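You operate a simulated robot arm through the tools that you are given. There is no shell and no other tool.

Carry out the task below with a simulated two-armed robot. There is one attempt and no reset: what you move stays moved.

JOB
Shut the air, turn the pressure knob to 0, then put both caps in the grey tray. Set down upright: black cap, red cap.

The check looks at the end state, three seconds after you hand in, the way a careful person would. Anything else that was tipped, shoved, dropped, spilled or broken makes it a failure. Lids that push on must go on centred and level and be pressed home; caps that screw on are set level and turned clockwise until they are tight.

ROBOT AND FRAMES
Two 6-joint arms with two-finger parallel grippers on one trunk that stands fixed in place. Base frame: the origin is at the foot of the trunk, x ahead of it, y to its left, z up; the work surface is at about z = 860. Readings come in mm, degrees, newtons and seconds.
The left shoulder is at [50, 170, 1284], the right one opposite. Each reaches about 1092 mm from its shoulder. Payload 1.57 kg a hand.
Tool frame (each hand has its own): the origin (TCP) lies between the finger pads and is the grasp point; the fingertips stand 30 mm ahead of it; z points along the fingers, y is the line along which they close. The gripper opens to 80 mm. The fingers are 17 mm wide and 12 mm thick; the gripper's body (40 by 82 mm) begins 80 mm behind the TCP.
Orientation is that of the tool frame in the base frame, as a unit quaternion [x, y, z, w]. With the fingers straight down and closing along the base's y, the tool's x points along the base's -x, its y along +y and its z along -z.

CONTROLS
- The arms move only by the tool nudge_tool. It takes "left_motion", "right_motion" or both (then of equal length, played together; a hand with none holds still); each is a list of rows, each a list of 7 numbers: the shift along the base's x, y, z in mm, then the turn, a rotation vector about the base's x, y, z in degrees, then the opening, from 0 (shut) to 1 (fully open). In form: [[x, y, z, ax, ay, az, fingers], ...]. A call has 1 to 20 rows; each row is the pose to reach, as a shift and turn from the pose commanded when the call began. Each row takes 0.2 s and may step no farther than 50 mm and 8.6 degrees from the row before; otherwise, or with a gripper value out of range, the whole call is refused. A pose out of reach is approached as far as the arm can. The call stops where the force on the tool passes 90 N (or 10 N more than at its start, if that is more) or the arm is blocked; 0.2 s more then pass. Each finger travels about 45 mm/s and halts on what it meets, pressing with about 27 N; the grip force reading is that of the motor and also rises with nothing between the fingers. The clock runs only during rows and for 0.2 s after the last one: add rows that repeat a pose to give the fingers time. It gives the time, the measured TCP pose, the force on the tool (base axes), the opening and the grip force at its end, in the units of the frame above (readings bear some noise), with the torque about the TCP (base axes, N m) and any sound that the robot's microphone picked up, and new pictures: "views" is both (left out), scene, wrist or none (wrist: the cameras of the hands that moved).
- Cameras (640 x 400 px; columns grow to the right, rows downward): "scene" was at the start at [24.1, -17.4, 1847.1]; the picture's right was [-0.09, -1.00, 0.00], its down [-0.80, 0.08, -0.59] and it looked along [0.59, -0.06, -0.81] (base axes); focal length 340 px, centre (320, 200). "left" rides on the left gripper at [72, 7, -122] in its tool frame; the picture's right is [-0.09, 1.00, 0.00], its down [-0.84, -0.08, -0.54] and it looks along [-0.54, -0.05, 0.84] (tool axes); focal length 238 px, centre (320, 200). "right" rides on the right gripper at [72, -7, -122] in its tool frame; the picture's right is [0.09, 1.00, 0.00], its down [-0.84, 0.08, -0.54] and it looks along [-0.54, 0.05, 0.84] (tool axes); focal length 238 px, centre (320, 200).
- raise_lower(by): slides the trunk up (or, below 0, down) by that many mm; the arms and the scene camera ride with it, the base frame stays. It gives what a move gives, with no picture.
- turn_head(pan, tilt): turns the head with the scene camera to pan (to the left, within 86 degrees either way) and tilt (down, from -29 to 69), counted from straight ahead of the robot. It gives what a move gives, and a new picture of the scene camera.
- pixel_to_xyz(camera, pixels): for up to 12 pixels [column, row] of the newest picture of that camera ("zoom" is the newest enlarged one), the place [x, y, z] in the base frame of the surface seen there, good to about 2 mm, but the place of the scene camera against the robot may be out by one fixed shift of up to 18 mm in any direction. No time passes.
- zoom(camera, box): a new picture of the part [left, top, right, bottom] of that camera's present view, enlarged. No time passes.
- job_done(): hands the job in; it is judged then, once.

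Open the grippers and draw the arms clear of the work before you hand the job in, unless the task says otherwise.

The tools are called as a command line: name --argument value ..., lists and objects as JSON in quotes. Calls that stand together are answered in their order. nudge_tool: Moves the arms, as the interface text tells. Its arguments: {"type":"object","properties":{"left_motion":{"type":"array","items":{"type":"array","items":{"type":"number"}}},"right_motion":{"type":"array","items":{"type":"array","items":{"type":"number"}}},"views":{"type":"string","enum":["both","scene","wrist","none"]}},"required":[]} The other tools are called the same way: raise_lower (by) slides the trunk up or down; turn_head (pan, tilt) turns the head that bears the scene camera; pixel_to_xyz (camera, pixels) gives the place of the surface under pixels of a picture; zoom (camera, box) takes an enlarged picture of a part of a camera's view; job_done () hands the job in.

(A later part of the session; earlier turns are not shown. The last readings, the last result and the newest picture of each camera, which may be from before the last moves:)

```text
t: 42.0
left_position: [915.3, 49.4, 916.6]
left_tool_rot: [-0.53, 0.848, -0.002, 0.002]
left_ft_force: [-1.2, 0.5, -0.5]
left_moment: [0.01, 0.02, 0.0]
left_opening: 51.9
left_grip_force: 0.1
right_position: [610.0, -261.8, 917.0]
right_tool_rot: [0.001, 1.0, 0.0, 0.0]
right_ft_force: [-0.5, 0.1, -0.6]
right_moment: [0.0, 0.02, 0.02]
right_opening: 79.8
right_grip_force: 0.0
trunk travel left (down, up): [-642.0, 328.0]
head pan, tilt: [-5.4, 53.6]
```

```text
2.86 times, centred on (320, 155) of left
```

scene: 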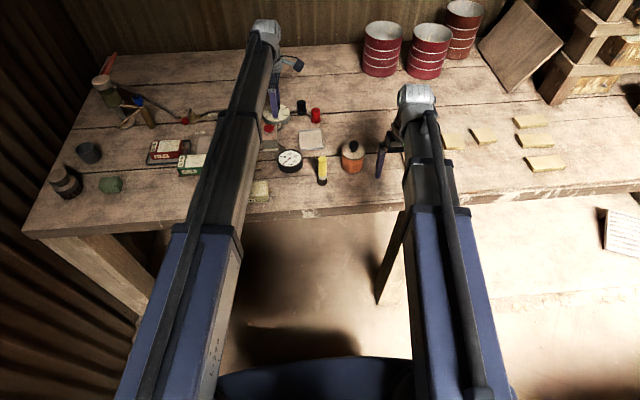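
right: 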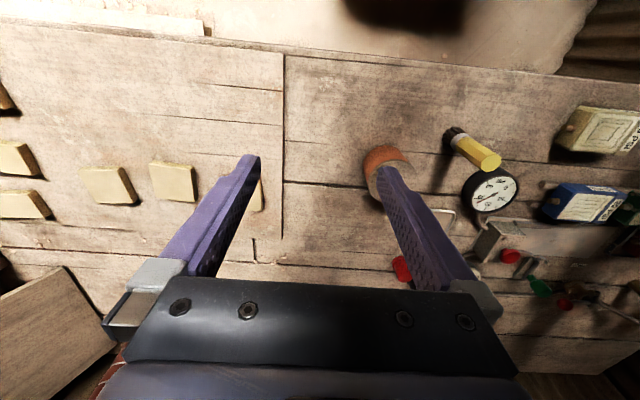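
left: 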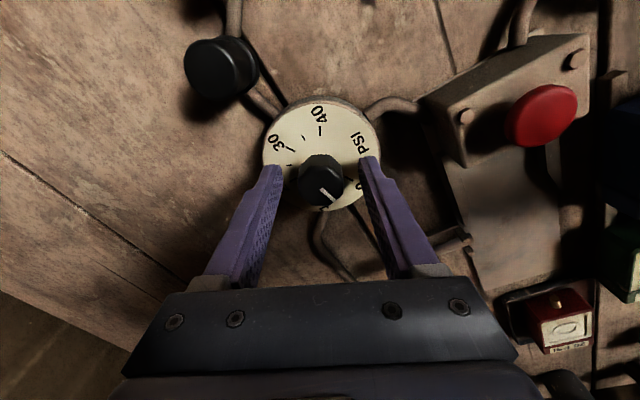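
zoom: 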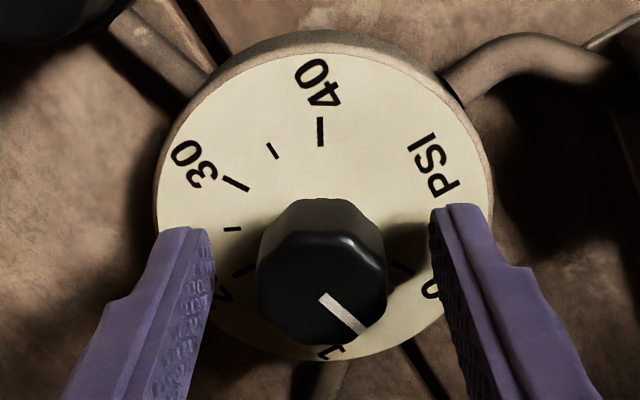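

The knob's flats are aligned with the fingers again. I'll grip and turn +10° first.

nudge_tool --left_motion '[[0, 0, 0, 0, 0, 0, 0.4], [0, 0, 0, 0, 0, 0, 0.2], [0, 0, 0, 0, 0, 0, 0], [0, 0, 0, 0, 0, 0, 0], [0, 0, 0, 0, 0, 3, 0], [0, 0, 0, 0, 0, 6, 0], [0, 0, 0, 0, 0, 9, 0], [0, 0, 0, 0, 0, 11, 0], [0, 0, 0, 0, 0, 11, 0]]' --views "both"

zoom --camera "scene" --box '[255, 95, 305, 130]'

```text
t: 44.0
left_position: [913.8, 48.3, 917.2]
left_tool_rot: [-0.61, 0.793, -0.002, 0.003]
left_ft_force: [-7.9, -0.4, -5.7]
left_moment: [0.01, 0.45, -0.01]
left_opening: 29.2
left_grip_force: 38.6
right_position: [609.8, -263.9, 916.2]
right_tool_rot: [0.0, 1.0, 0.0, 0.0]
right_ft_force: [0.4, 0.0, -0.2]
right_moment: [0.03, 0.0, -0.02]
right_opening: 79.9
right_grip_force: 0.2
trunk travel left (down, up): [-642.0, 328.0]
head pan, tilt: [-5.4, 53.6]
```

scene: 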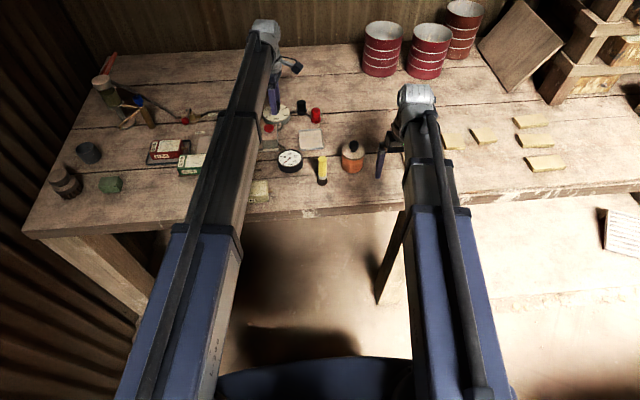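
left: 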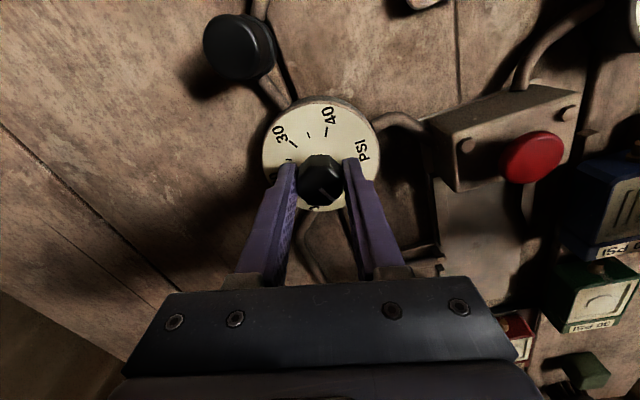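

```text
11.43 times, centred on (280, 112) of scene
```

zoom: 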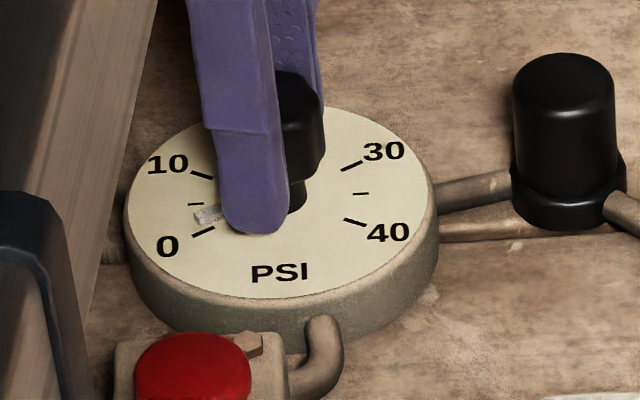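

No torque yet at yaw 75°. I'll step on by 1° rows and look for the torque to begin.

nudge_tool --left_motion '[[0, 0, 0, 0, 0, 1, 0], [0, 0, 0, 0, 0, 2, 0], [0, 0, 0, 0, 0, 3, 0], [0, 0, 0, 0, 0, 3, 0]]' --views "both"

zoom --camera "scene" --box '[255, 95, 305, 130]'

zoom --camera "left" --box '[255, 85, 385, 225]'

```text
t: 45.0
left_position: [915.2, 48.6, 916.2]
left_tool_rot: [-0.63, 0.777, -0.003, 0.003]
left_ft_force: [-10.2, 0.7, -7.8]
left_moment: [0.06, 0.43, 0.03]
left_opening: 29.3
left_grip_force: 39.0
right_position: [609.6, -262.9, 917.2]
right_tool_rot: [0.001, 1.0, 0.0, 0.0]
right_ft_force: [-1.2, 0.7, 0.2]
right_moment: [-0.01, 0.02, 0.01]
right_opening: 80.1
right_grip_force: 0.1
trunk travel left (down, up): [-642.0, 328.0]
head pan, tilt: [-5.4, 53.6]
```

scene: 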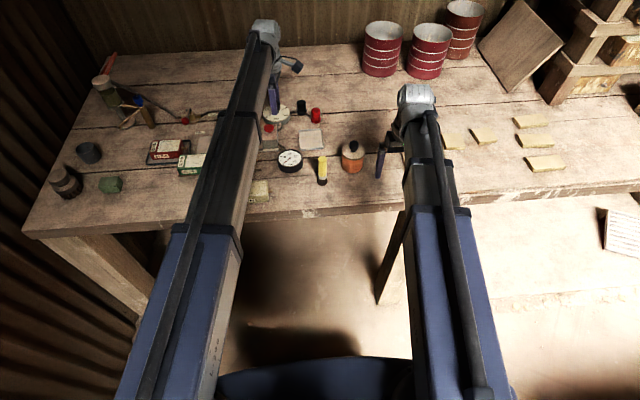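
left: 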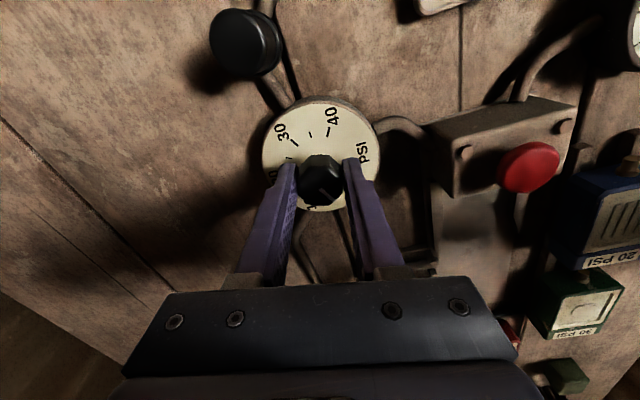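

```text
11.43 times, centred on (280, 112) of scene
```

zoom: 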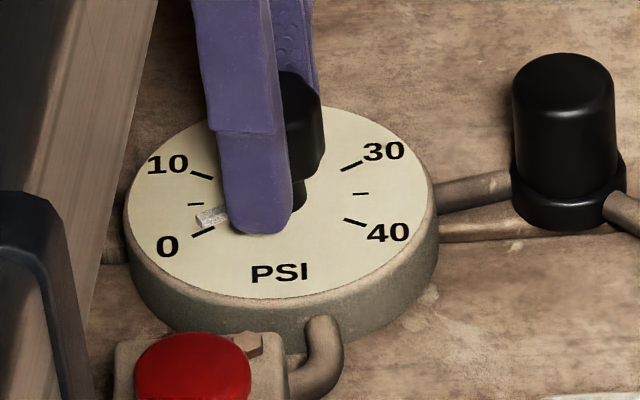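

```text
2.86 times, centred on (320, 155) of left
```

zoom: 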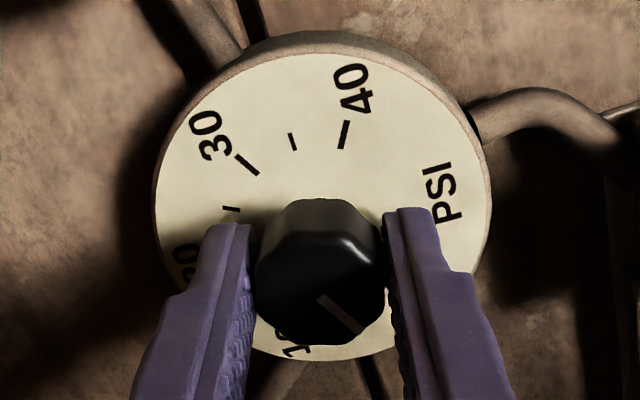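

Still no torque at yaw 78°. I'll step 2° more.

nudge_tool --left_motion '[[0, 0, 0, 0, 0, 1, 0], [0, 0, 0, 0, 0, 2, 0], [0, 0, 0, 0, 0, 2, 0]]' --views "scene"

zoom --camera "scene" --box '[255, 95, 305, 130]'

```text
t: 45.8
left_position: [914.3, 50.1, 915.9]
left_tool_rot: [-0.643, 0.766, -0.002, 0.003]
left_ft_force: [-12.2, -1.0, -9.7]
left_moment: [0.12, 0.53, -0.33]
left_opening: 29.2
left_grip_force: 39.1
right_position: [608.6, -263.5, 915.9]
right_tool_rot: [0.001, 1.0, 0.0, 0.0]
right_ft_force: [-0.1, 0.0, -0.7]
right_moment: [0.05, -0.01, 0.01]
right_opening: 80.3
right_grip_force: 0.0
trunk travel left (down, up): [-642.0, 328.0]
head pan, tilt: [-5.4, 53.6]
```

scene: 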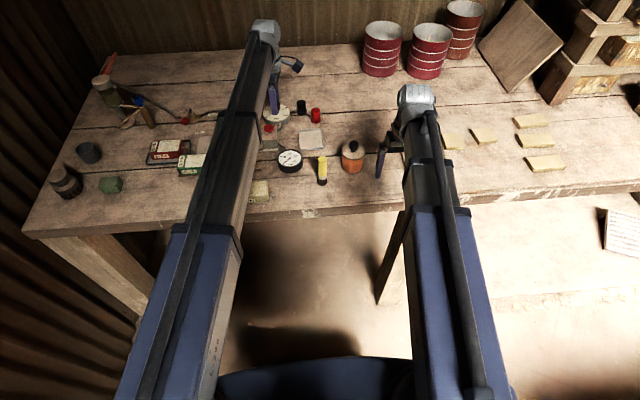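

```text
11.43 times, centred on (280, 112) of scene
```

zoom: 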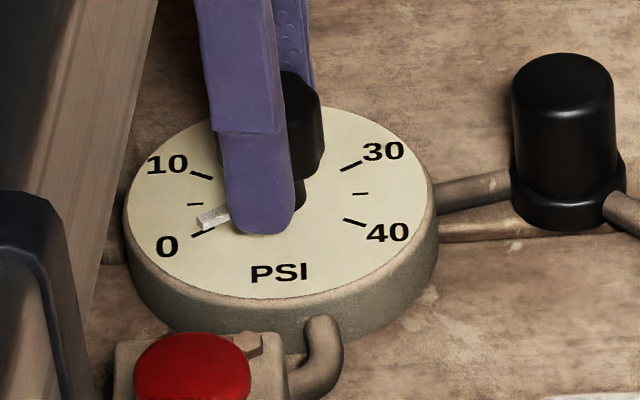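

Torque of -0.33 N·m appears at yaw 80°, so the stop is at ~79°. I'll back off 1.2° to unload it and read the torque.

nudge_tool --left_motion '[[0, 0, 0, 0, 0, -0.6, 0], [0, 0, 0, 0, 0, -1.2, 0], [0, 0, 0, 0, 0, -1.2, 0]]' --views "wrist"

```text
t: 46.6
left_position: [914.2, 50.0, 915.3]
left_tool_rot: [-0.635, 0.773, -0.002, 0.002]
left_ft_force: [-13.9, -1.8, -9.9]
left_moment: [0.0, 0.51, 0.02]
left_opening: 29.2
left_grip_force: 38.5
right_position: [608.7, -263.9, 915.8]
right_tool_rot: [0.001, 1.0, 0.0, 0.001]
right_ft_force: [0.4, 0.7, -0.4]
right_moment: [-0.01, 0.02, -0.01]
right_opening: 80.2
right_grip_force: 0.1
trunk travel left (down, up): [-642.0, 328.0]
head pan, tilt: [-5.4, 53.6]
```

left: 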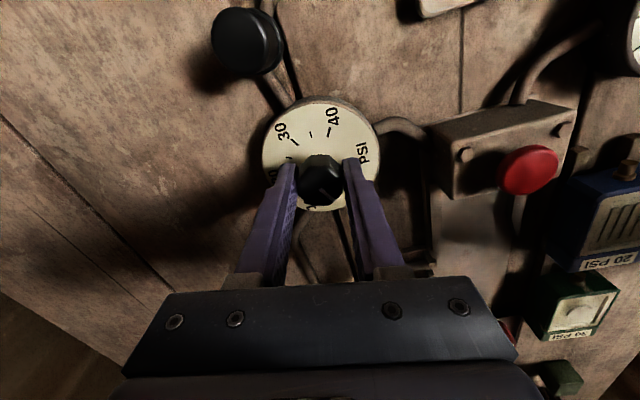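

Torque is now zero at yaw 79°. A 14 N side load remains, so I'll shift 1.1 mm in -x to relieve it, then open slowly.

nudge_tool --left_motion '[[-1.1, -0.2, 0, 0, 0, 0, 0], [-1.1, -0.2, 0, 0, 0, 0, 0]]' --views "none"

```text
t: 47.2
left_position: [915.1, 50.4, 915.4]
left_tool_rot: [-0.636, 0.772, -0.002, 0.003]
left_ft_force: [-4.6, -1.1, -3.6]
left_moment: [-0.32, 0.71, 0.03]
left_opening: 29.2
left_grip_force: 38.9
right_position: [609.4, -263.5, 916.9]
right_tool_rot: [0.002, 1.0, -0.001, 0.0]
right_ft_force: [0.4, -0.8, 0.1]
right_moment: [-0.02, 0.0, -0.02]
right_opening: 80.0
right_grip_force: 0.1
trunk travel left (down, up): [-642.0, 328.0]
head pan, tilt: [-5.4, 53.6]
```

Loads are nearly gone. Now open the fingers in gradual rows.

nudge_tool --left_motion '[[0, 0, 0, 0, 0, 0, 0.38], [0, 0, 0, 0, 0, 0, 0.42], [0, 0, 0, 0, 0, 0, 0.5], [0, 0, 0, 0, 0, 0, 0.65], [0, 0, 0, 0, 0, 0, 0.65]]' --views "both"

zoom --camera "scene" --box '[255, 95, 305, 130]'

zoom --camera "left" --box '[255, 85, 385, 225]'

```text
t: 48.4
left_position: [913.5, 49.2, 916.2]
left_tool_rot: [-0.635, 0.772, -0.002, 0.003]
left_ft_force: [0.6, 0.0, 0.3]
left_moment: [0.03, 0.04, 0.0]
left_opening: 51.7
left_grip_force: 0.0
right_position: [609.4, -263.4, 917.2]
right_tool_rot: [0.001, 1.0, 0.0, -0.001]
right_ft_force: [-0.8, 0.8, -0.6]
right_moment: [-0.01, -0.02, 0.01]
right_opening: 80.3
right_grip_force: 0.1
trunk travel left (down, up): [-642.0, 328.0]
head pan, tilt: [-5.4, 53.6]
```

scene: 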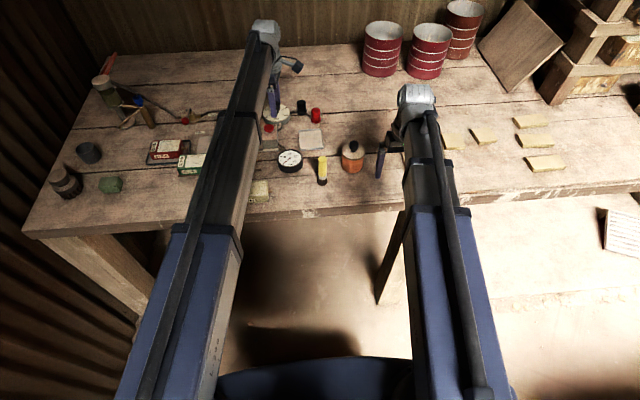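
left: 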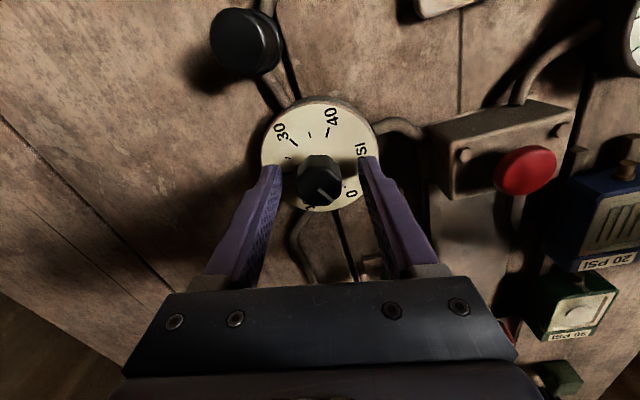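

```text
11.43 times, centred on (280, 112) of scene
```

zoom: 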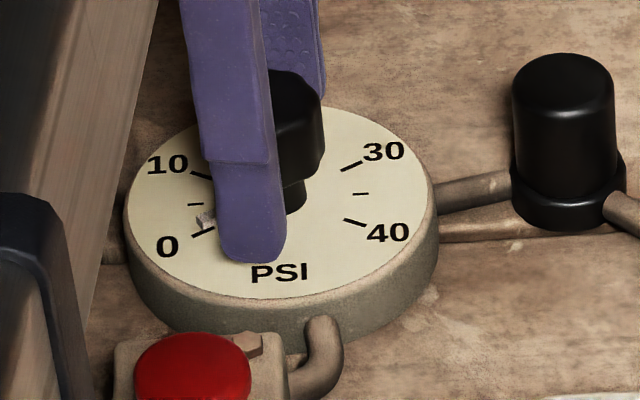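

```text
2.86 times, centred on (320, 155) of left
```

zoom: 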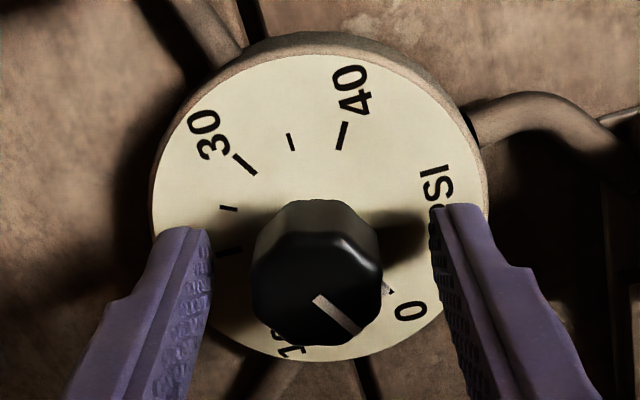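

The knob stayed put this time. I'll raise the trunk and back the left hand off to inspect the dial unobstructed.

raise_lower --by 110

nudge_tool --left_motion '[[-40, 15, 0, 0, 0.5, -8, 0.65], [-80, 30, 0, 0, 0.5, -16, 0.65], [-120, 45, 0, 0, 0.5, -24, 0.65], [-160, 60, 0, 0, 0.5, -32, 0.65], [-200, 75, 0, 0, 0.5, -40, 0.65], [-230, 85, 0, 0, 0.5, -48, 0.65], [-230, 85, 0, 0, 0.5, -56, 0.65], [-230, 85, 0, 0, 0.5, -64, 0.65], [-230, 85, 0, 0, 0.5, -72, 0.65], [-230, 85, 0, 0, 0.5, -79, 0.65]]' --views "both"

```text
t: 49.8
left_position: [914.0, 50.1, 1026.5]
left_tool_rot: [-0.636, 0.772, -0.003, 0.002]
left_ft_force: [0.0, 0.9, -0.2]
left_moment: [0.01, 0.04, 0.01]
left_opening: 52.0
left_grip_force: 0.1
right_position: [610.5, -263.4, 1026.4]
right_tool_rot: [0.001, 1.0, 0.0, 0.001]
right_ft_force: [0.4, 0.3, 0.5]
right_moment: [-0.01, 0.01, -0.01]
right_opening: 80.0
right_grip_force: 0.1
trunk travel left (down, up): [-752.0, 218.0]
head pan, tilt: [-5.4, 53.6]
```

```text
t: 52.0
left_position: [683.1, 134.3, 1027.0]
left_tool_rot: [0.003, 1.0, 0.0, -0.003]
left_ft_force: [-0.5, 0.2, -0.1]
left_moment: [-0.02, -0.01, 0.02]
left_opening: 51.9
left_grip_force: 0.1
right_position: [608.3, -263.3, 1026.4]
right_tool_rot: [0.001, 1.0, 0.001, -0.001]
right_ft_force: [0.0, -0.7, -0.5]
right_moment: [0.0, 0.01, -0.02]
right_opening: 79.7
right_grip_force: 0.0
trunk travel left (down, up): [-752.0, 218.0]
head pan, tilt: [-5.4, 53.6]
```

scene: 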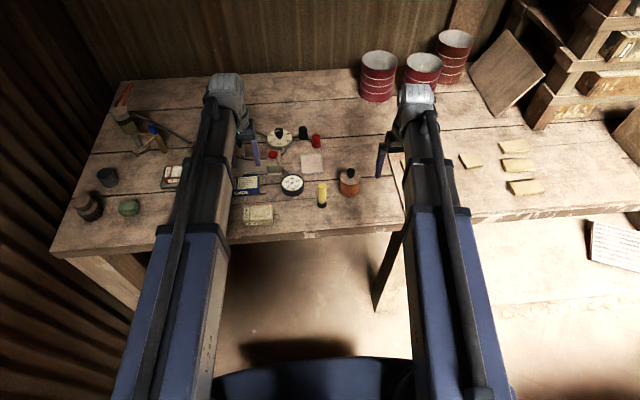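
left: 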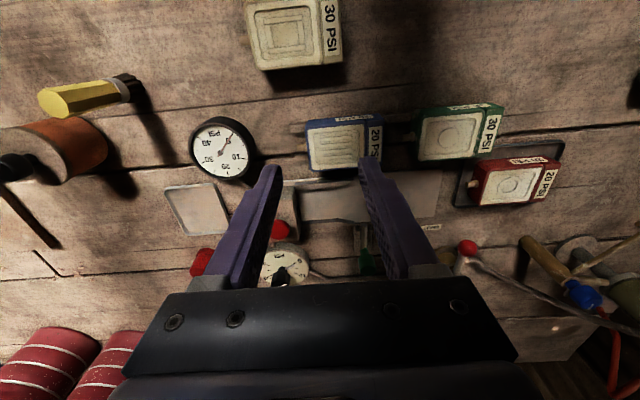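

The dial is clear in the scene view now; I'll zoom on the dial, the gauge, and the valve.

zoom --camera "scene" --box '[255, 118, 305, 158]'

zoom --camera "left" --box '[245, 230, 325, 290]'

zoom --camera "left" --box '[420, 210, 520, 290]'

```text
10.00 times, centred on (280, 138) of scene
```

zoom: 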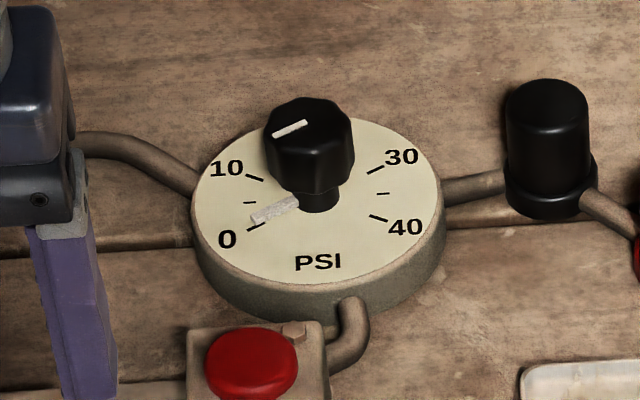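

```text
6.67 times, centred on (285, 260) of left
```

zoom: 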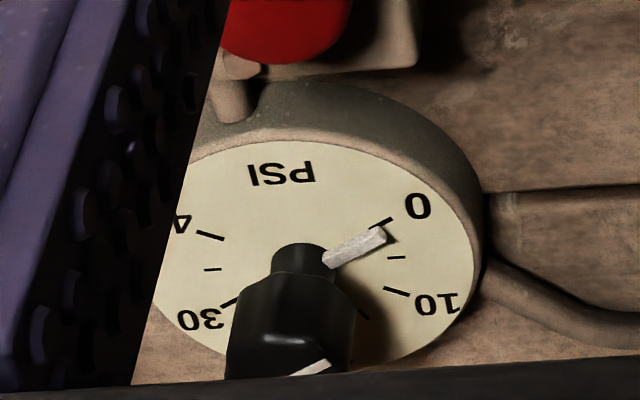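

```text
5.00 times, centred on (470, 250) of left
```

zoom: 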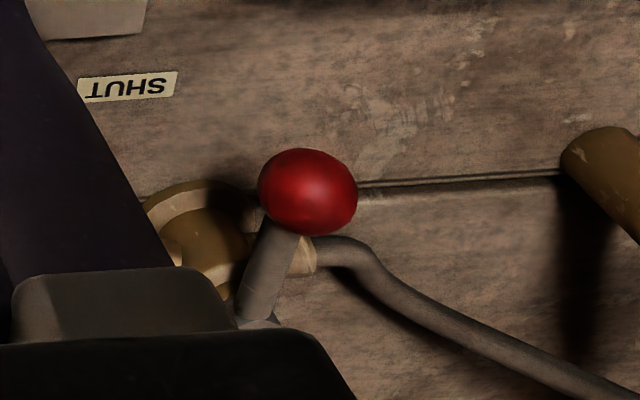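

The pointer bar ends at the 0 tick in both views; I'll verify its angle in 3D against the tick.

zoom --camera "left" --box '[245, 230, 325, 290]'

pixel_to_xyz --camera "zoom" --pixels '[[376, 236], [360, 243], [345, 250], [334, 257], [381, 221], [388, 218], [374, 226], [398, 291], [230, 302], [210, 236], [300, 255]]'

```text
6.67 times, centred on (285, 260) of left
```

zoom: 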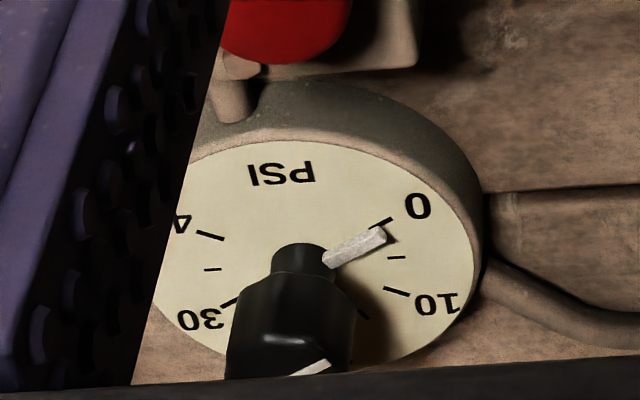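

```text
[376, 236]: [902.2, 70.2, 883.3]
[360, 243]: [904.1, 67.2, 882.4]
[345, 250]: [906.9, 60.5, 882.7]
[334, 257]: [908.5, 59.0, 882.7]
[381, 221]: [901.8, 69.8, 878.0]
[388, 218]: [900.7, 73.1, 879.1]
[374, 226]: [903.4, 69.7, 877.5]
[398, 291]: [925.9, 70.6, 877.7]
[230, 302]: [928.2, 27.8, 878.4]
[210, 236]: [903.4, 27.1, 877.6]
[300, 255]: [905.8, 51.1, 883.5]
```

The pointer tip (902,70) coincides with the 0 tick (902,70), so the knob is at 0. Now the caps with the right hand: I'll park the left hand in front of the bench and bring the right hand where its camera sees the caps and tray.

nudge_tool --left_motion '[[-40, 16, 0, 0, 0, 0, 0.65], [-80, 32, 0, 0, 0, 0, 0.65], [-120, 48, 0, 0, 0, 0, 0.65], [-160, 64, 0, 0, 0, 0, 0.65], [-200, 80, 0, 0, 0, 0, 0.65], [-233, 96, 0, 0, 0, 0, 0.65]]' --right_motion '[[15, 40, 0, 0, 0, 0, 1], [30, 80, 0, 0, 0, 0, 1], [50, 120, 0, 0, 0, 0, 1], [70, 160, 0, 0, 0, 0, 1], [95, 190, 0, 0, 0, 0, 1], [110, 205, 0, 0, 0, 0, 1]]' --views "both"

zoom --camera "right" --box '[240, 150, 400, 290]'

```text
t: 53.4
left_position: [451.1, 231.1, 1025.6]
left_tool_rot: [0.002, 1.0, 0.0, -0.002]
left_ft_force: [0.5, -1.0, 0.1]
left_moment: [-0.01, 0.0, -0.01]
left_opening: 52.2
left_grip_force: 0.0
right_position: [721.0, -57.5, 1026.3]
right_tool_rot: [0.001, 1.0, 0.0, 0.0]
right_ft_force: [-0.1, 0.0, 0.7]
right_moment: [-0.01, -0.03, 0.04]
right_opening: 80.2
right_grip_force: 0.0
trunk travel left (down, up): [-752.0, 218.0]
head pan, tilt: [-5.4, 53.6]
```

scene: 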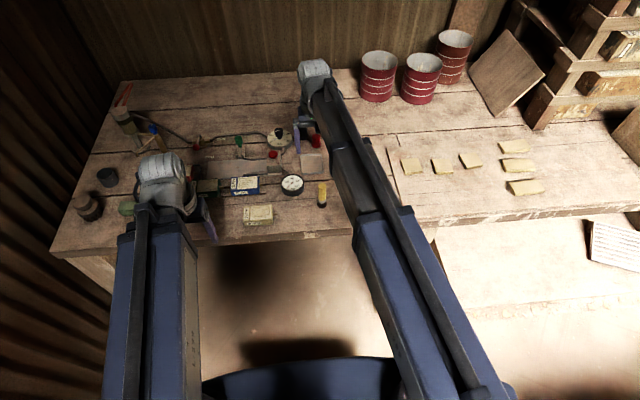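
right: 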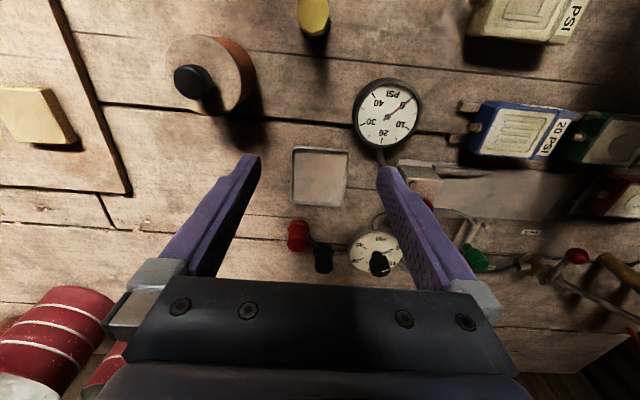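
left: 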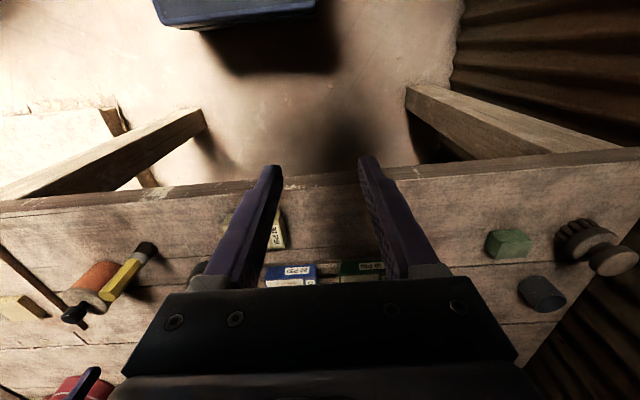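

```text
2.86 times, centred on (320, 220) of right
```

zoom: 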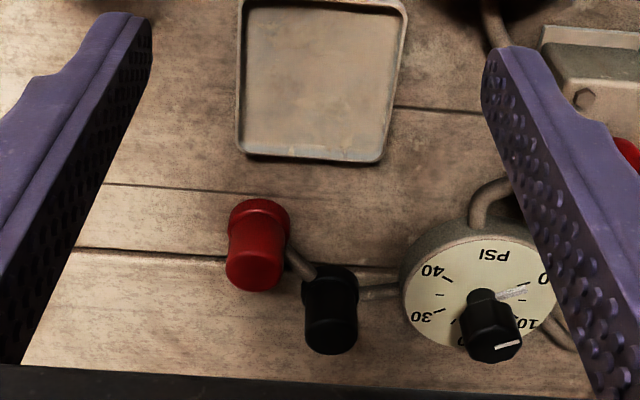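

I see the tray (320,178), red cap (298,235), black cap (323,257). I'll zoom on the caps and measure tops and flanges plus the tray corners.

zoom --camera "right" --box '[280, 205, 350, 285]'

pixel_to_xyz --camera "right" --pixels '[[294, 151], [347, 152], [343, 206], [294, 202], [320, 178], [298, 155], [340, 200]]'

```text
5.00 times, centred on (315, 245) of right
```

zoom: 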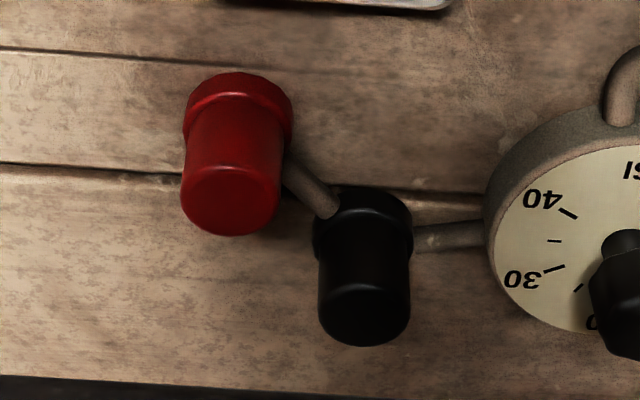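

```text
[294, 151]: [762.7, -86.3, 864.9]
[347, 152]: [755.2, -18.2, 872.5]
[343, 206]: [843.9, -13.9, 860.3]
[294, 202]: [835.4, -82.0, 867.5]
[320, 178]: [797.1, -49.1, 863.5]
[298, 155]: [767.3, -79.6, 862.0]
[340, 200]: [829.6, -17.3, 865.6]
```

pixel_to_xyz --camera "zoom" --pixels '[[230, 205], [185, 205], [275, 205], [230, 170], [230, 230], [238, 95], [365, 315], [322, 315], [408, 315], [365, 285], [365, 340], [362, 210]]'

```text
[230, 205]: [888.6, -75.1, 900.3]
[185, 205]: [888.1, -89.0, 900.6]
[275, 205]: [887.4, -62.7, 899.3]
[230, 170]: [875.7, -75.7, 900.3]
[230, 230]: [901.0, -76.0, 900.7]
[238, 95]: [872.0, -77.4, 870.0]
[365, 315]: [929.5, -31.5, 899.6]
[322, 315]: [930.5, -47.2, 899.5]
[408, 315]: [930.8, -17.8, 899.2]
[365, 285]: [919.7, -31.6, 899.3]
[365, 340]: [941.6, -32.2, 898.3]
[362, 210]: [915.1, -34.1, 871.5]
```

Red cap: centre ≈(888,-76), black cap: centre ≈(930,-32), both top z≈900, flange at z<872. The black cap is slightly beyond straight-down reach, so I'll tilt the right hand 5° outward with fingers closing along y, and move above it at height.

nudge_tool --right_motion '[[42, 5, 0, 0.15, -1, 0, 0.8], [84, 10, 0, 0.3, -2, 0, 0.7], [126, 15, 0, 0.46, -3, 0, 0.62], [168, 20, 1, 0.62, -4, 0, 0.62], [209, 25, 1, 0.77, -4.94, 0, 0.62], [209, 25, 1, 0.77, -4.94, 0, 0.62]]' --views "both"

zoom --camera "right" --box '[240, 60, 400, 190]'

```text
t: 54.8
left_position: [451.7, 231.5, 1027.2]
left_tool_rot: [0.001, 1.0, 0.0, -0.003]
left_ft_force: [-0.2, -0.1, 0.3]
left_moment: [-0.02, 0.03, -0.02]
left_opening: 51.7
left_grip_force: 0.0
right_position: [927.1, -33.8, 1028.0]
right_tool_rot: [0.001, 0.999, 0.007, 0.043]
right_ft_force: [-1.3, 0.2, -0.1]
right_moment: [0.02, 0.01, 0.02]
right_opening: 49.7
right_grip_force: 0.1
trunk travel left (down, up): [-752.0, 218.0]
head pan, tilt: [-5.4, 53.6]
```

scene: 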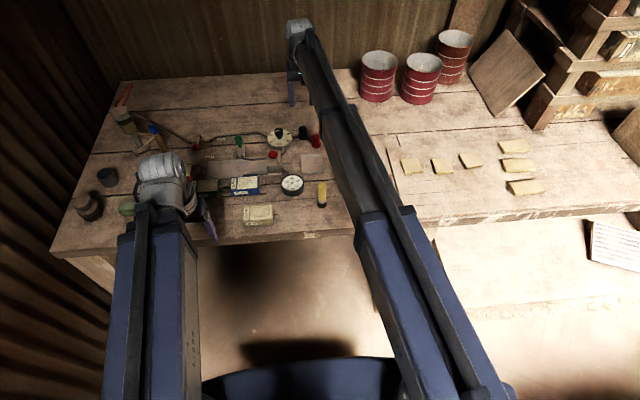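
right: 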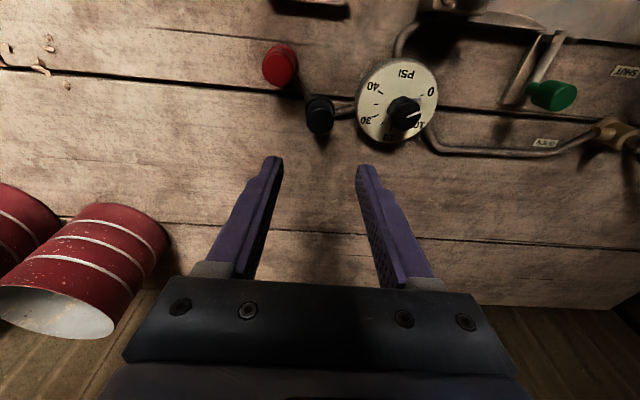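

```text
3.08 times, centred on (320, 125) of right
```

zoom: 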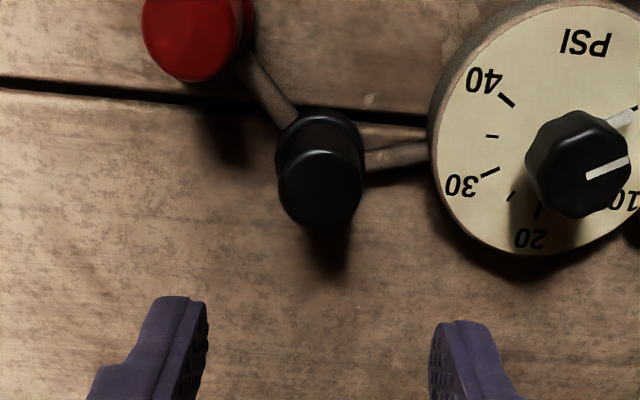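

Right hand is at (927,-34,1028). I'll re-measure the black cap's top from this nearer view.

pixel_to_xyz --camera "zoom" --pixels '[[320, 190], [281, 190], [361, 190], [320, 155], [320, 222], [165, 30], [320, 120]]'

```text
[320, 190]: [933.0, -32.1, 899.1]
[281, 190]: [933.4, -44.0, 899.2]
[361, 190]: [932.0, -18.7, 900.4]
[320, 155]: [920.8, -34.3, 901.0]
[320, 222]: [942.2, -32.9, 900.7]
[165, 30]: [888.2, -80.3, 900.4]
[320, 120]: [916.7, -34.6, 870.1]
```

Black cap centre ≈ (931,-31.7). I'll correct the hand by (+2.2,+2.1) with 1° more tilt for reach.

nudge_tool --right_motion '[[1.5, 1.5, 0, 0.16, -0.99, 0, 0.62], [2.5, 2.3, 0.5, 0.16, -0.99, 0, 0.62], [2.5, 2.3, 0.5, 0.16, -0.99, 0, 0.62]]' --views "none"

```text
t: 55.6
left_position: [451.8, 231.2, 1027.3]
left_tool_rot: [0.0, 1.0, -0.001, -0.003]
left_ft_force: [0.2, 1.2, 0.1]
left_moment: [0.02, -0.01, -0.02]
left_opening: 51.9
left_grip_force: 0.0
right_position: [929.4, -31.2, 1028.2]
right_tool_rot: [0.001, 0.999, 0.008, 0.052]
right_ft_force: [0.7, 0.1, -0.4]
right_moment: [0.04, -0.01, -0.02]
right_opening: 49.6
right_grip_force: 0.0
trunk travel left (down, up): [-752.0, 218.0]
head pan, tilt: [-5.4, 53.6]
```

Aligned at (929.4,-31.2). Lowering the trunk by 80 mm, then checking.

raise_lower --by -80

nudge_tool --right_motion '[[0, 0, 0, 0, 0, 0, 0.62]]' --views "both"

zoom --camera "right" --box '[240, 80, 400, 210]'

```text
t: 56.8
left_position: [452.2, 231.8, 946.7]
left_tool_rot: [0.001, 1.0, -0.001, -0.004]
left_ft_force: [-0.8, 0.0, -0.5]
left_moment: [-0.02, 0.02, -0.02]
left_opening: 52.1
left_grip_force: 0.1
right_position: [929.3, -29.4, 948.1]
right_tool_rot: [0.002, 0.999, 0.007, 0.051]
right_ft_force: [0.0, 0.9, 0.3]
right_moment: [0.0, -0.04, 0.0]
right_opening: 49.5
right_grip_force: 0.0
trunk travel left (down, up): [-672.0, 298.0]
head pan, tilt: [-5.4, 53.6]
```

```text
t: 57.2
left_position: [451.7, 230.2, 947.4]
left_tool_rot: [0.001, 1.0, -0.001, -0.004]
left_ft_force: [-1.2, 0.4, 0.4]
left_moment: [0.03, 0.02, -0.03]
left_opening: 51.8
left_grip_force: 0.0
right_position: [930.5, -30.8, 947.4]
right_tool_rot: [0.001, 0.999, 0.009, 0.051]
right_ft_force: [0.4, -0.1, -0.5]
right_moment: [0.04, 0.0, -0.02]
right_opening: 49.4
right_grip_force: 0.0
trunk travel left (down, up): [-672.0, 298.0]
head pan, tilt: [-5.4, 53.6]
```

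scene: 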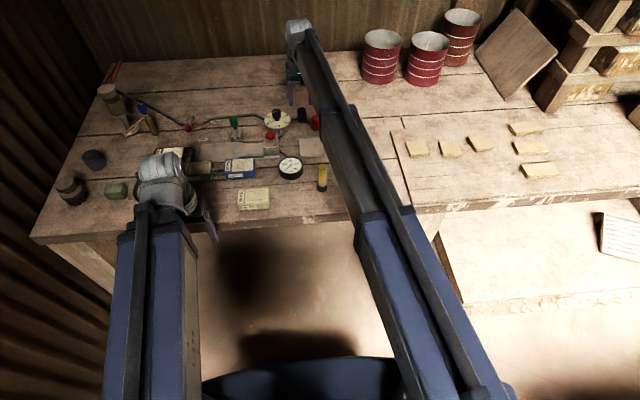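
right: 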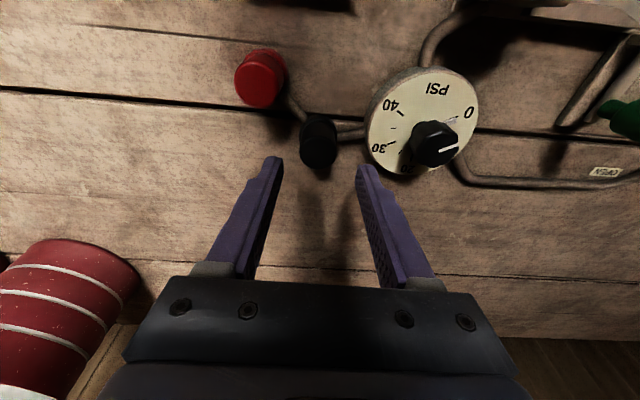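

```text
3.08 times, centred on (320, 145) of right
```

zoom: 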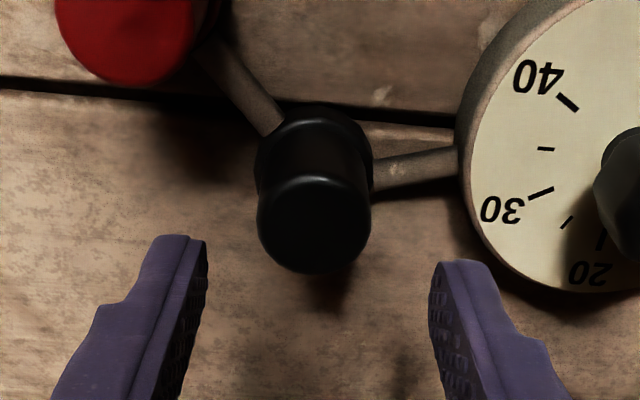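

The black cap is centred between the fingertips. Lowering the last 37 mm (TCP to ≈910).

raise_lower --by -37

nudge_tool --right_motion '[[0, 0, 0, 0, 0, 0, 0.62]]' --views "wrist"

zoom --camera "right" --box '[240, 100, 400, 230]'

```text
t: 58.0
left_position: [451.8, 230.7, 909.1]
left_tool_rot: [0.0, 1.0, -0.002, -0.004]
left_ft_force: [0.4, 1.1, -0.8]
left_moment: [-0.01, 0.0, -0.01]
left_opening: 51.9
left_grip_force: 0.0
right_position: [929.8, -31.0, 910.6]
right_tool_rot: [0.001, 0.999, 0.007, 0.051]
right_ft_force: [-0.9, 0.7, 0.4]
right_moment: [-0.01, 0.02, 0.03]
right_opening: 49.7
right_grip_force: 0.1
trunk travel left (down, up): [-635.0, 335.0]
head pan, tilt: [-5.4, 53.6]
```

```text
t: 58.4
left_position: [452.0, 231.1, 909.8]
left_tool_rot: [0.001, 1.0, 0.0, -0.003]
left_ft_force: [0.2, -0.2, 0.1]
left_moment: [-0.04, 0.07, 0.0]
left_opening: 52.0
left_grip_force: 0.0
right_position: [930.7, -31.0, 910.9]
right_tool_rot: [0.001, 0.999, 0.007, 0.052]
right_ft_force: [-0.2, -0.3, 0.4]
right_moment: [0.0, -0.04, 0.01]
right_opening: 49.4
right_grip_force: 0.0
trunk travel left (down, up): [-635.0, 335.0]
head pan, tilt: [-5.4, 53.6]
```

right: 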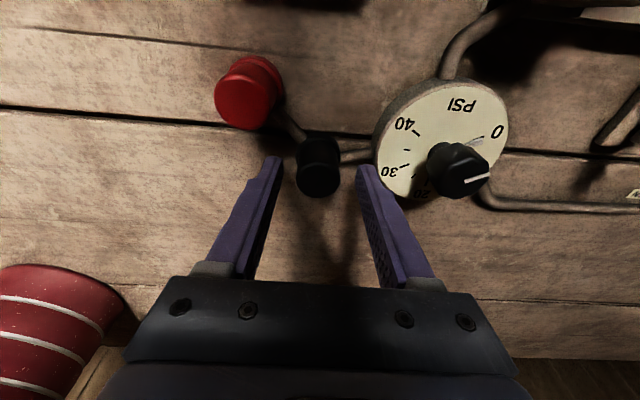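

```text
3.08 times, centred on (320, 165) of right
```

zoom: 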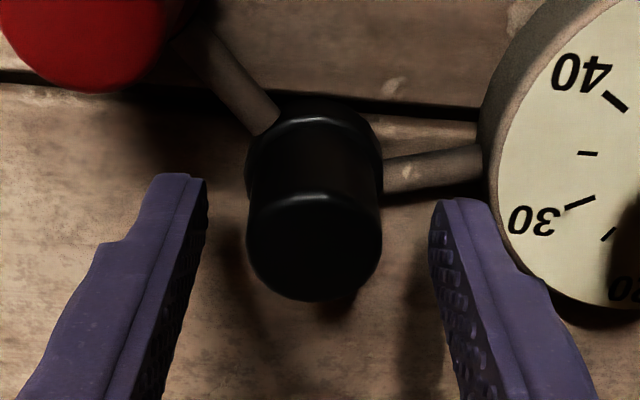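

The fingers straddle the black cap. Closing.

nudge_tool --right_motion '[[0, 0, 0, 0, 0, 0, 0.4], [0, 0, 0, 0, 0, 0, 0.2], [0, 0, 0, 0, 0, 0, 0], [0, 0, 0, 0, 0, 0, 0]]' --views "wrist"

zoom --camera "right" --box '[240, 100, 400, 230]'

```text
t: 59.4
left_position: [451.9, 231.6, 909.5]
left_tool_rot: [0.001, 1.0, -0.001, -0.005]
left_ft_force: [-0.2, -0.4, -0.3]
left_moment: [0.02, 0.01, -0.05]
left_opening: 52.0
left_grip_force: 0.1
right_position: [930.3, -30.8, 910.3]
right_tool_rot: [0.003, 0.999, 0.008, 0.051]
right_ft_force: [-0.3, 0.1, 1.0]
right_moment: [0.0, -0.03, 0.01]
right_opening: 27.6
right_grip_force: 27.0
trunk travel left (down, up): [-635.0, 335.0]
head pan, tilt: [-5.4, 53.6]
```

right: 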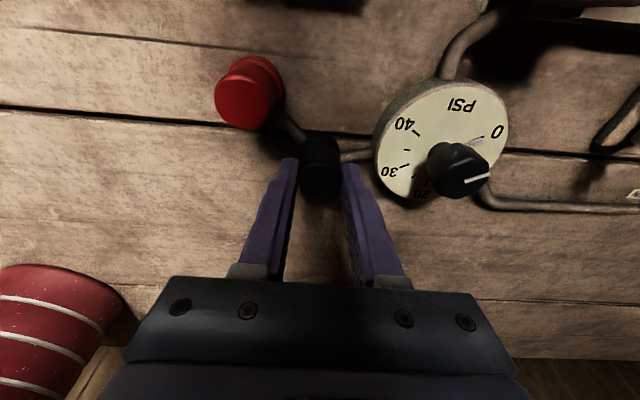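

```text
3.08 times, centred on (320, 165) of right
```

zoom: 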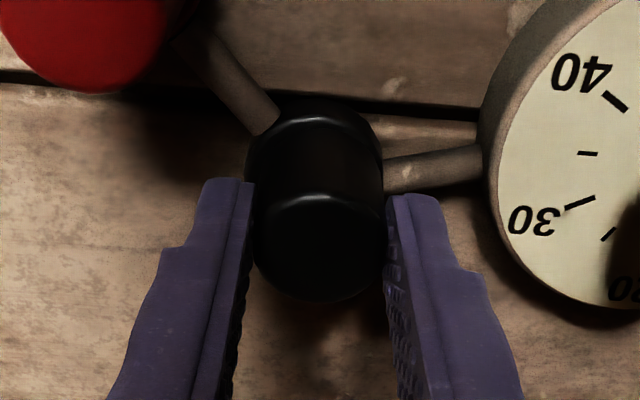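

Gripped at 27.6 mm. I'll test whether it lifts freely with a 3 mm raise.

raise_lower --by 3

```text
t: 59.9
left_position: [452.5, 232.5, 913.0]
left_tool_rot: [0.001, 1.0, -0.001, -0.004]
left_ft_force: [-0.5, 0.1, -0.3]
left_moment: [0.0, -0.01, -0.01]
left_opening: 51.8
left_grip_force: 0.1
right_position: [930.7, -30.8, 914.2]
right_tool_rot: [0.002, 0.999, 0.007, 0.052]
right_ft_force: [0.0, -0.2, 0.0]
right_moment: [-0.01, -0.01, 0.0]
right_opening: 27.5
right_grip_force: 26.8
trunk travel left (down, up): [-638.0, 332.0]
head pan, tilt: [-5.4, 53.6]
```

No resistance. Raising 12 mm more and looking.

raise_lower --by 12

nudge_tool --right_motion '[[0, 0, 0, 0, 0, 0, 0]]' --views "both"

zoom --camera "right" --box '[240, 100, 400, 230]'

zoom --camera "scene" --box '[270, 90, 350, 150]'

```text
t: 60.5
left_position: [452.5, 230.2, 924.6]
left_tool_rot: [0.001, 1.0, -0.001, -0.004]
left_ft_force: [-0.4, -0.4, 0.3]
left_moment: [-0.01, 0.02, -0.02]
left_opening: 52.0
left_grip_force: 0.0
right_position: [929.7, -30.8, 926.5]
right_tool_rot: [0.001, 0.999, 0.008, 0.051]
right_ft_force: [-0.1, -0.3, 0.0]
right_moment: [-0.01, 0.0, -0.01]
right_opening: 27.4
right_grip_force: 27.2
trunk travel left (down, up): [-650.0, 320.0]
head pan, tilt: [-5.4, 53.6]
```

```text
t: 60.9
left_position: [452.2, 232.3, 925.4]
left_tool_rot: [0.001, 1.0, -0.001, -0.003]
left_ft_force: [0.8, -0.3, 0.4]
left_moment: [-0.02, -0.01, 0.04]
left_opening: 51.7
left_grip_force: 0.0
right_position: [929.2, -31.2, 926.4]
right_tool_rot: [0.002, 0.999, 0.008, 0.052]
right_ft_force: [-0.3, 0.3, 0.0]
right_moment: [-0.03, 0.0, -0.02]
right_opening: 27.8
right_grip_force: 26.9
trunk travel left (down, up): [-650.0, 320.0]
head pan, tilt: [-5.4, 53.6]
```

scene: 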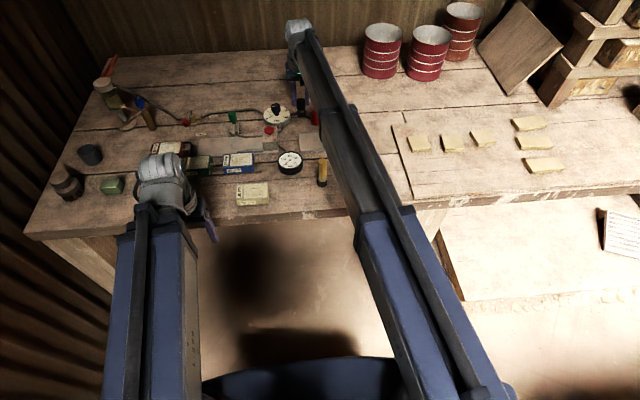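
right: 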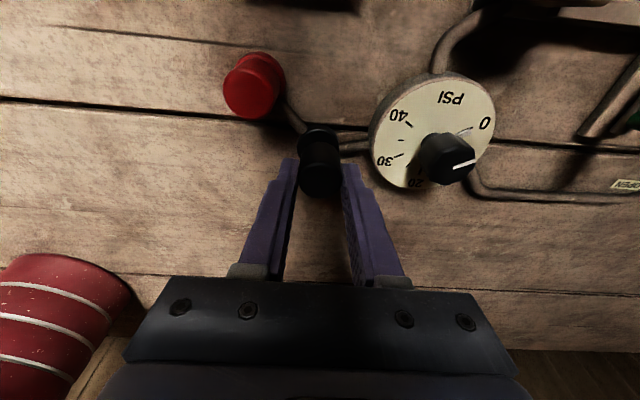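

```text
3.08 times, centred on (320, 165) of right
```

zoom: 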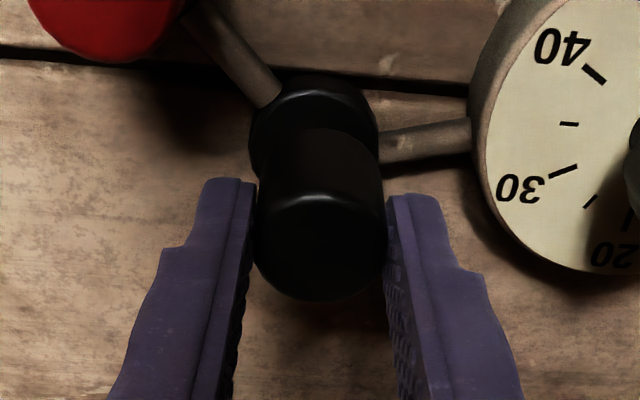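

```text
6.67 times, centred on (310, 120) of scene
```

zoom: 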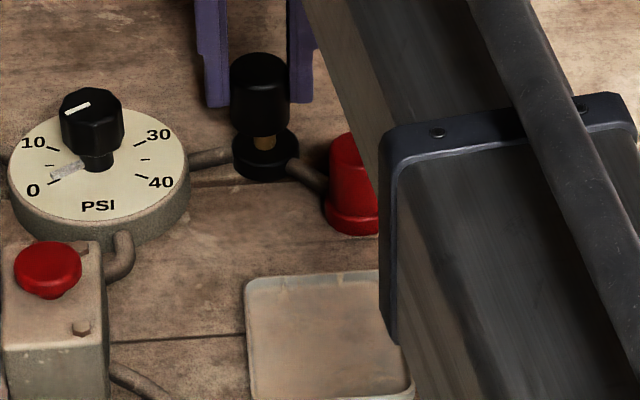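

The cap lifted free of its nipple (brass stub visible below it). I'll raise 40 mm more and carry it over the tray's far half.

raise_lower --by 40

nudge_tool --right_motion '[[-30, -5, 0, 0, 0, 0, 0], [-60, -10, 0, 0, 0, 0, 0], [-90, -15, 0, 0, 0, 0, 0], [-116, -18, 0, 0, 0, 0, 0], [-116, -18, 0, 0, 0, 0, 0]]' --views "both"

```text
t: 61.8
left_position: [451.6, 230.3, 964.8]
left_tool_rot: [0.001, 1.0, -0.001, -0.003]
left_ft_force: [-0.4, -0.1, -1.2]
left_moment: [0.02, 0.03, 0.01]
left_opening: 51.9
left_grip_force: 0.1
right_position: [930.5, -31.8, 965.1]
right_tool_rot: [0.001, 0.999, 0.007, 0.051]
right_ft_force: [-0.5, -0.4, -0.1]
right_moment: [0.0, 0.0, 0.02]
right_opening: 27.8
right_grip_force: 27.0
trunk travel left (down, up): [-690.0, 280.0]
head pan, tilt: [-5.4, 53.6]
```

```text
t: 63.0
left_position: [451.6, 231.4, 965.5]
left_tool_rot: [0.002, 1.0, 0.0, -0.003]
left_ft_force: [0.0, -0.3, -0.1]
left_moment: [0.03, 0.0, -0.03]
left_opening: 52.0
left_grip_force: 0.1
right_position: [816.3, -50.4, 966.8]
right_tool_rot: [0.002, 0.999, 0.008, 0.051]
right_ft_force: [0.1, -0.1, -0.8]
right_moment: [-0.01, 0.02, 0.01]
right_opening: 27.4
right_grip_force: 27.2
trunk travel left (down, up): [-690.0, 280.0]
head pan, tilt: [-5.4, 53.6]
```

scene: 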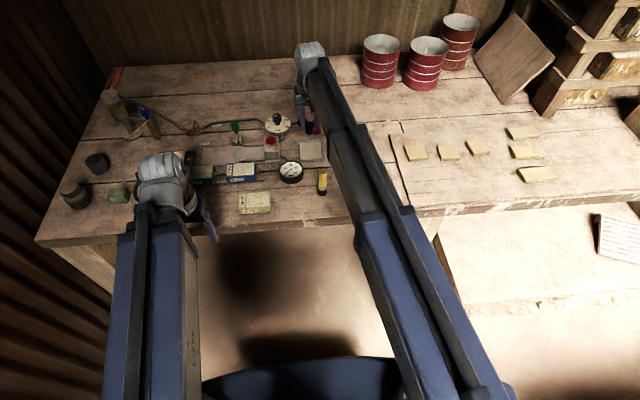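
right: 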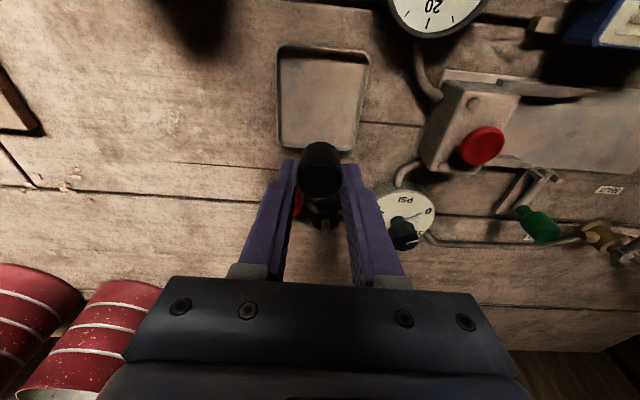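

The tray is well visible at (322,97). I'll measure its rim and floor exactly, and the held cap.

zoom --camera "right" --box '[260, 30, 390, 170]'

pixel_to_xyz --camera "right" --pixels '[[282, 48], [368, 54], [356, 149], [279, 142], [290, 60], [358, 64], [350, 135], [288, 132], [322, 97], [320, 175], [302, 168], [340, 172]]'

```text
2.86 times, centred on (325, 100) of right
```

zoom: 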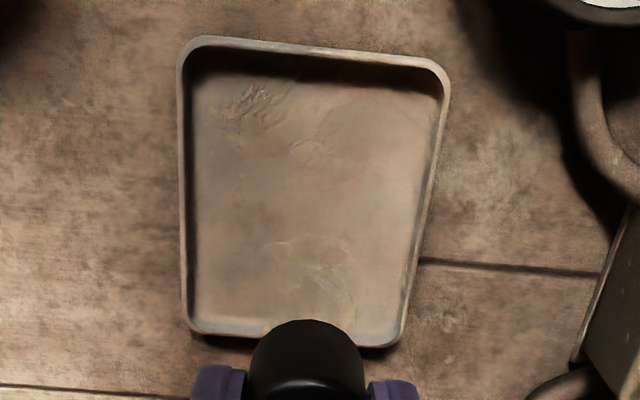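

```text
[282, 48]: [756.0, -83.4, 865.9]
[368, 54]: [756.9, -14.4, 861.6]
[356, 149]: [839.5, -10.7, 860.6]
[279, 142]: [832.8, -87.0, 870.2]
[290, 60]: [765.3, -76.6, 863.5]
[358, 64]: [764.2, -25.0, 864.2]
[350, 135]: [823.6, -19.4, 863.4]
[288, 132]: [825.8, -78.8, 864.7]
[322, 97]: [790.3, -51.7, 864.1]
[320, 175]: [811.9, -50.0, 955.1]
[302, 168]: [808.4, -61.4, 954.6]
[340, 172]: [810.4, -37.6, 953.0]
```

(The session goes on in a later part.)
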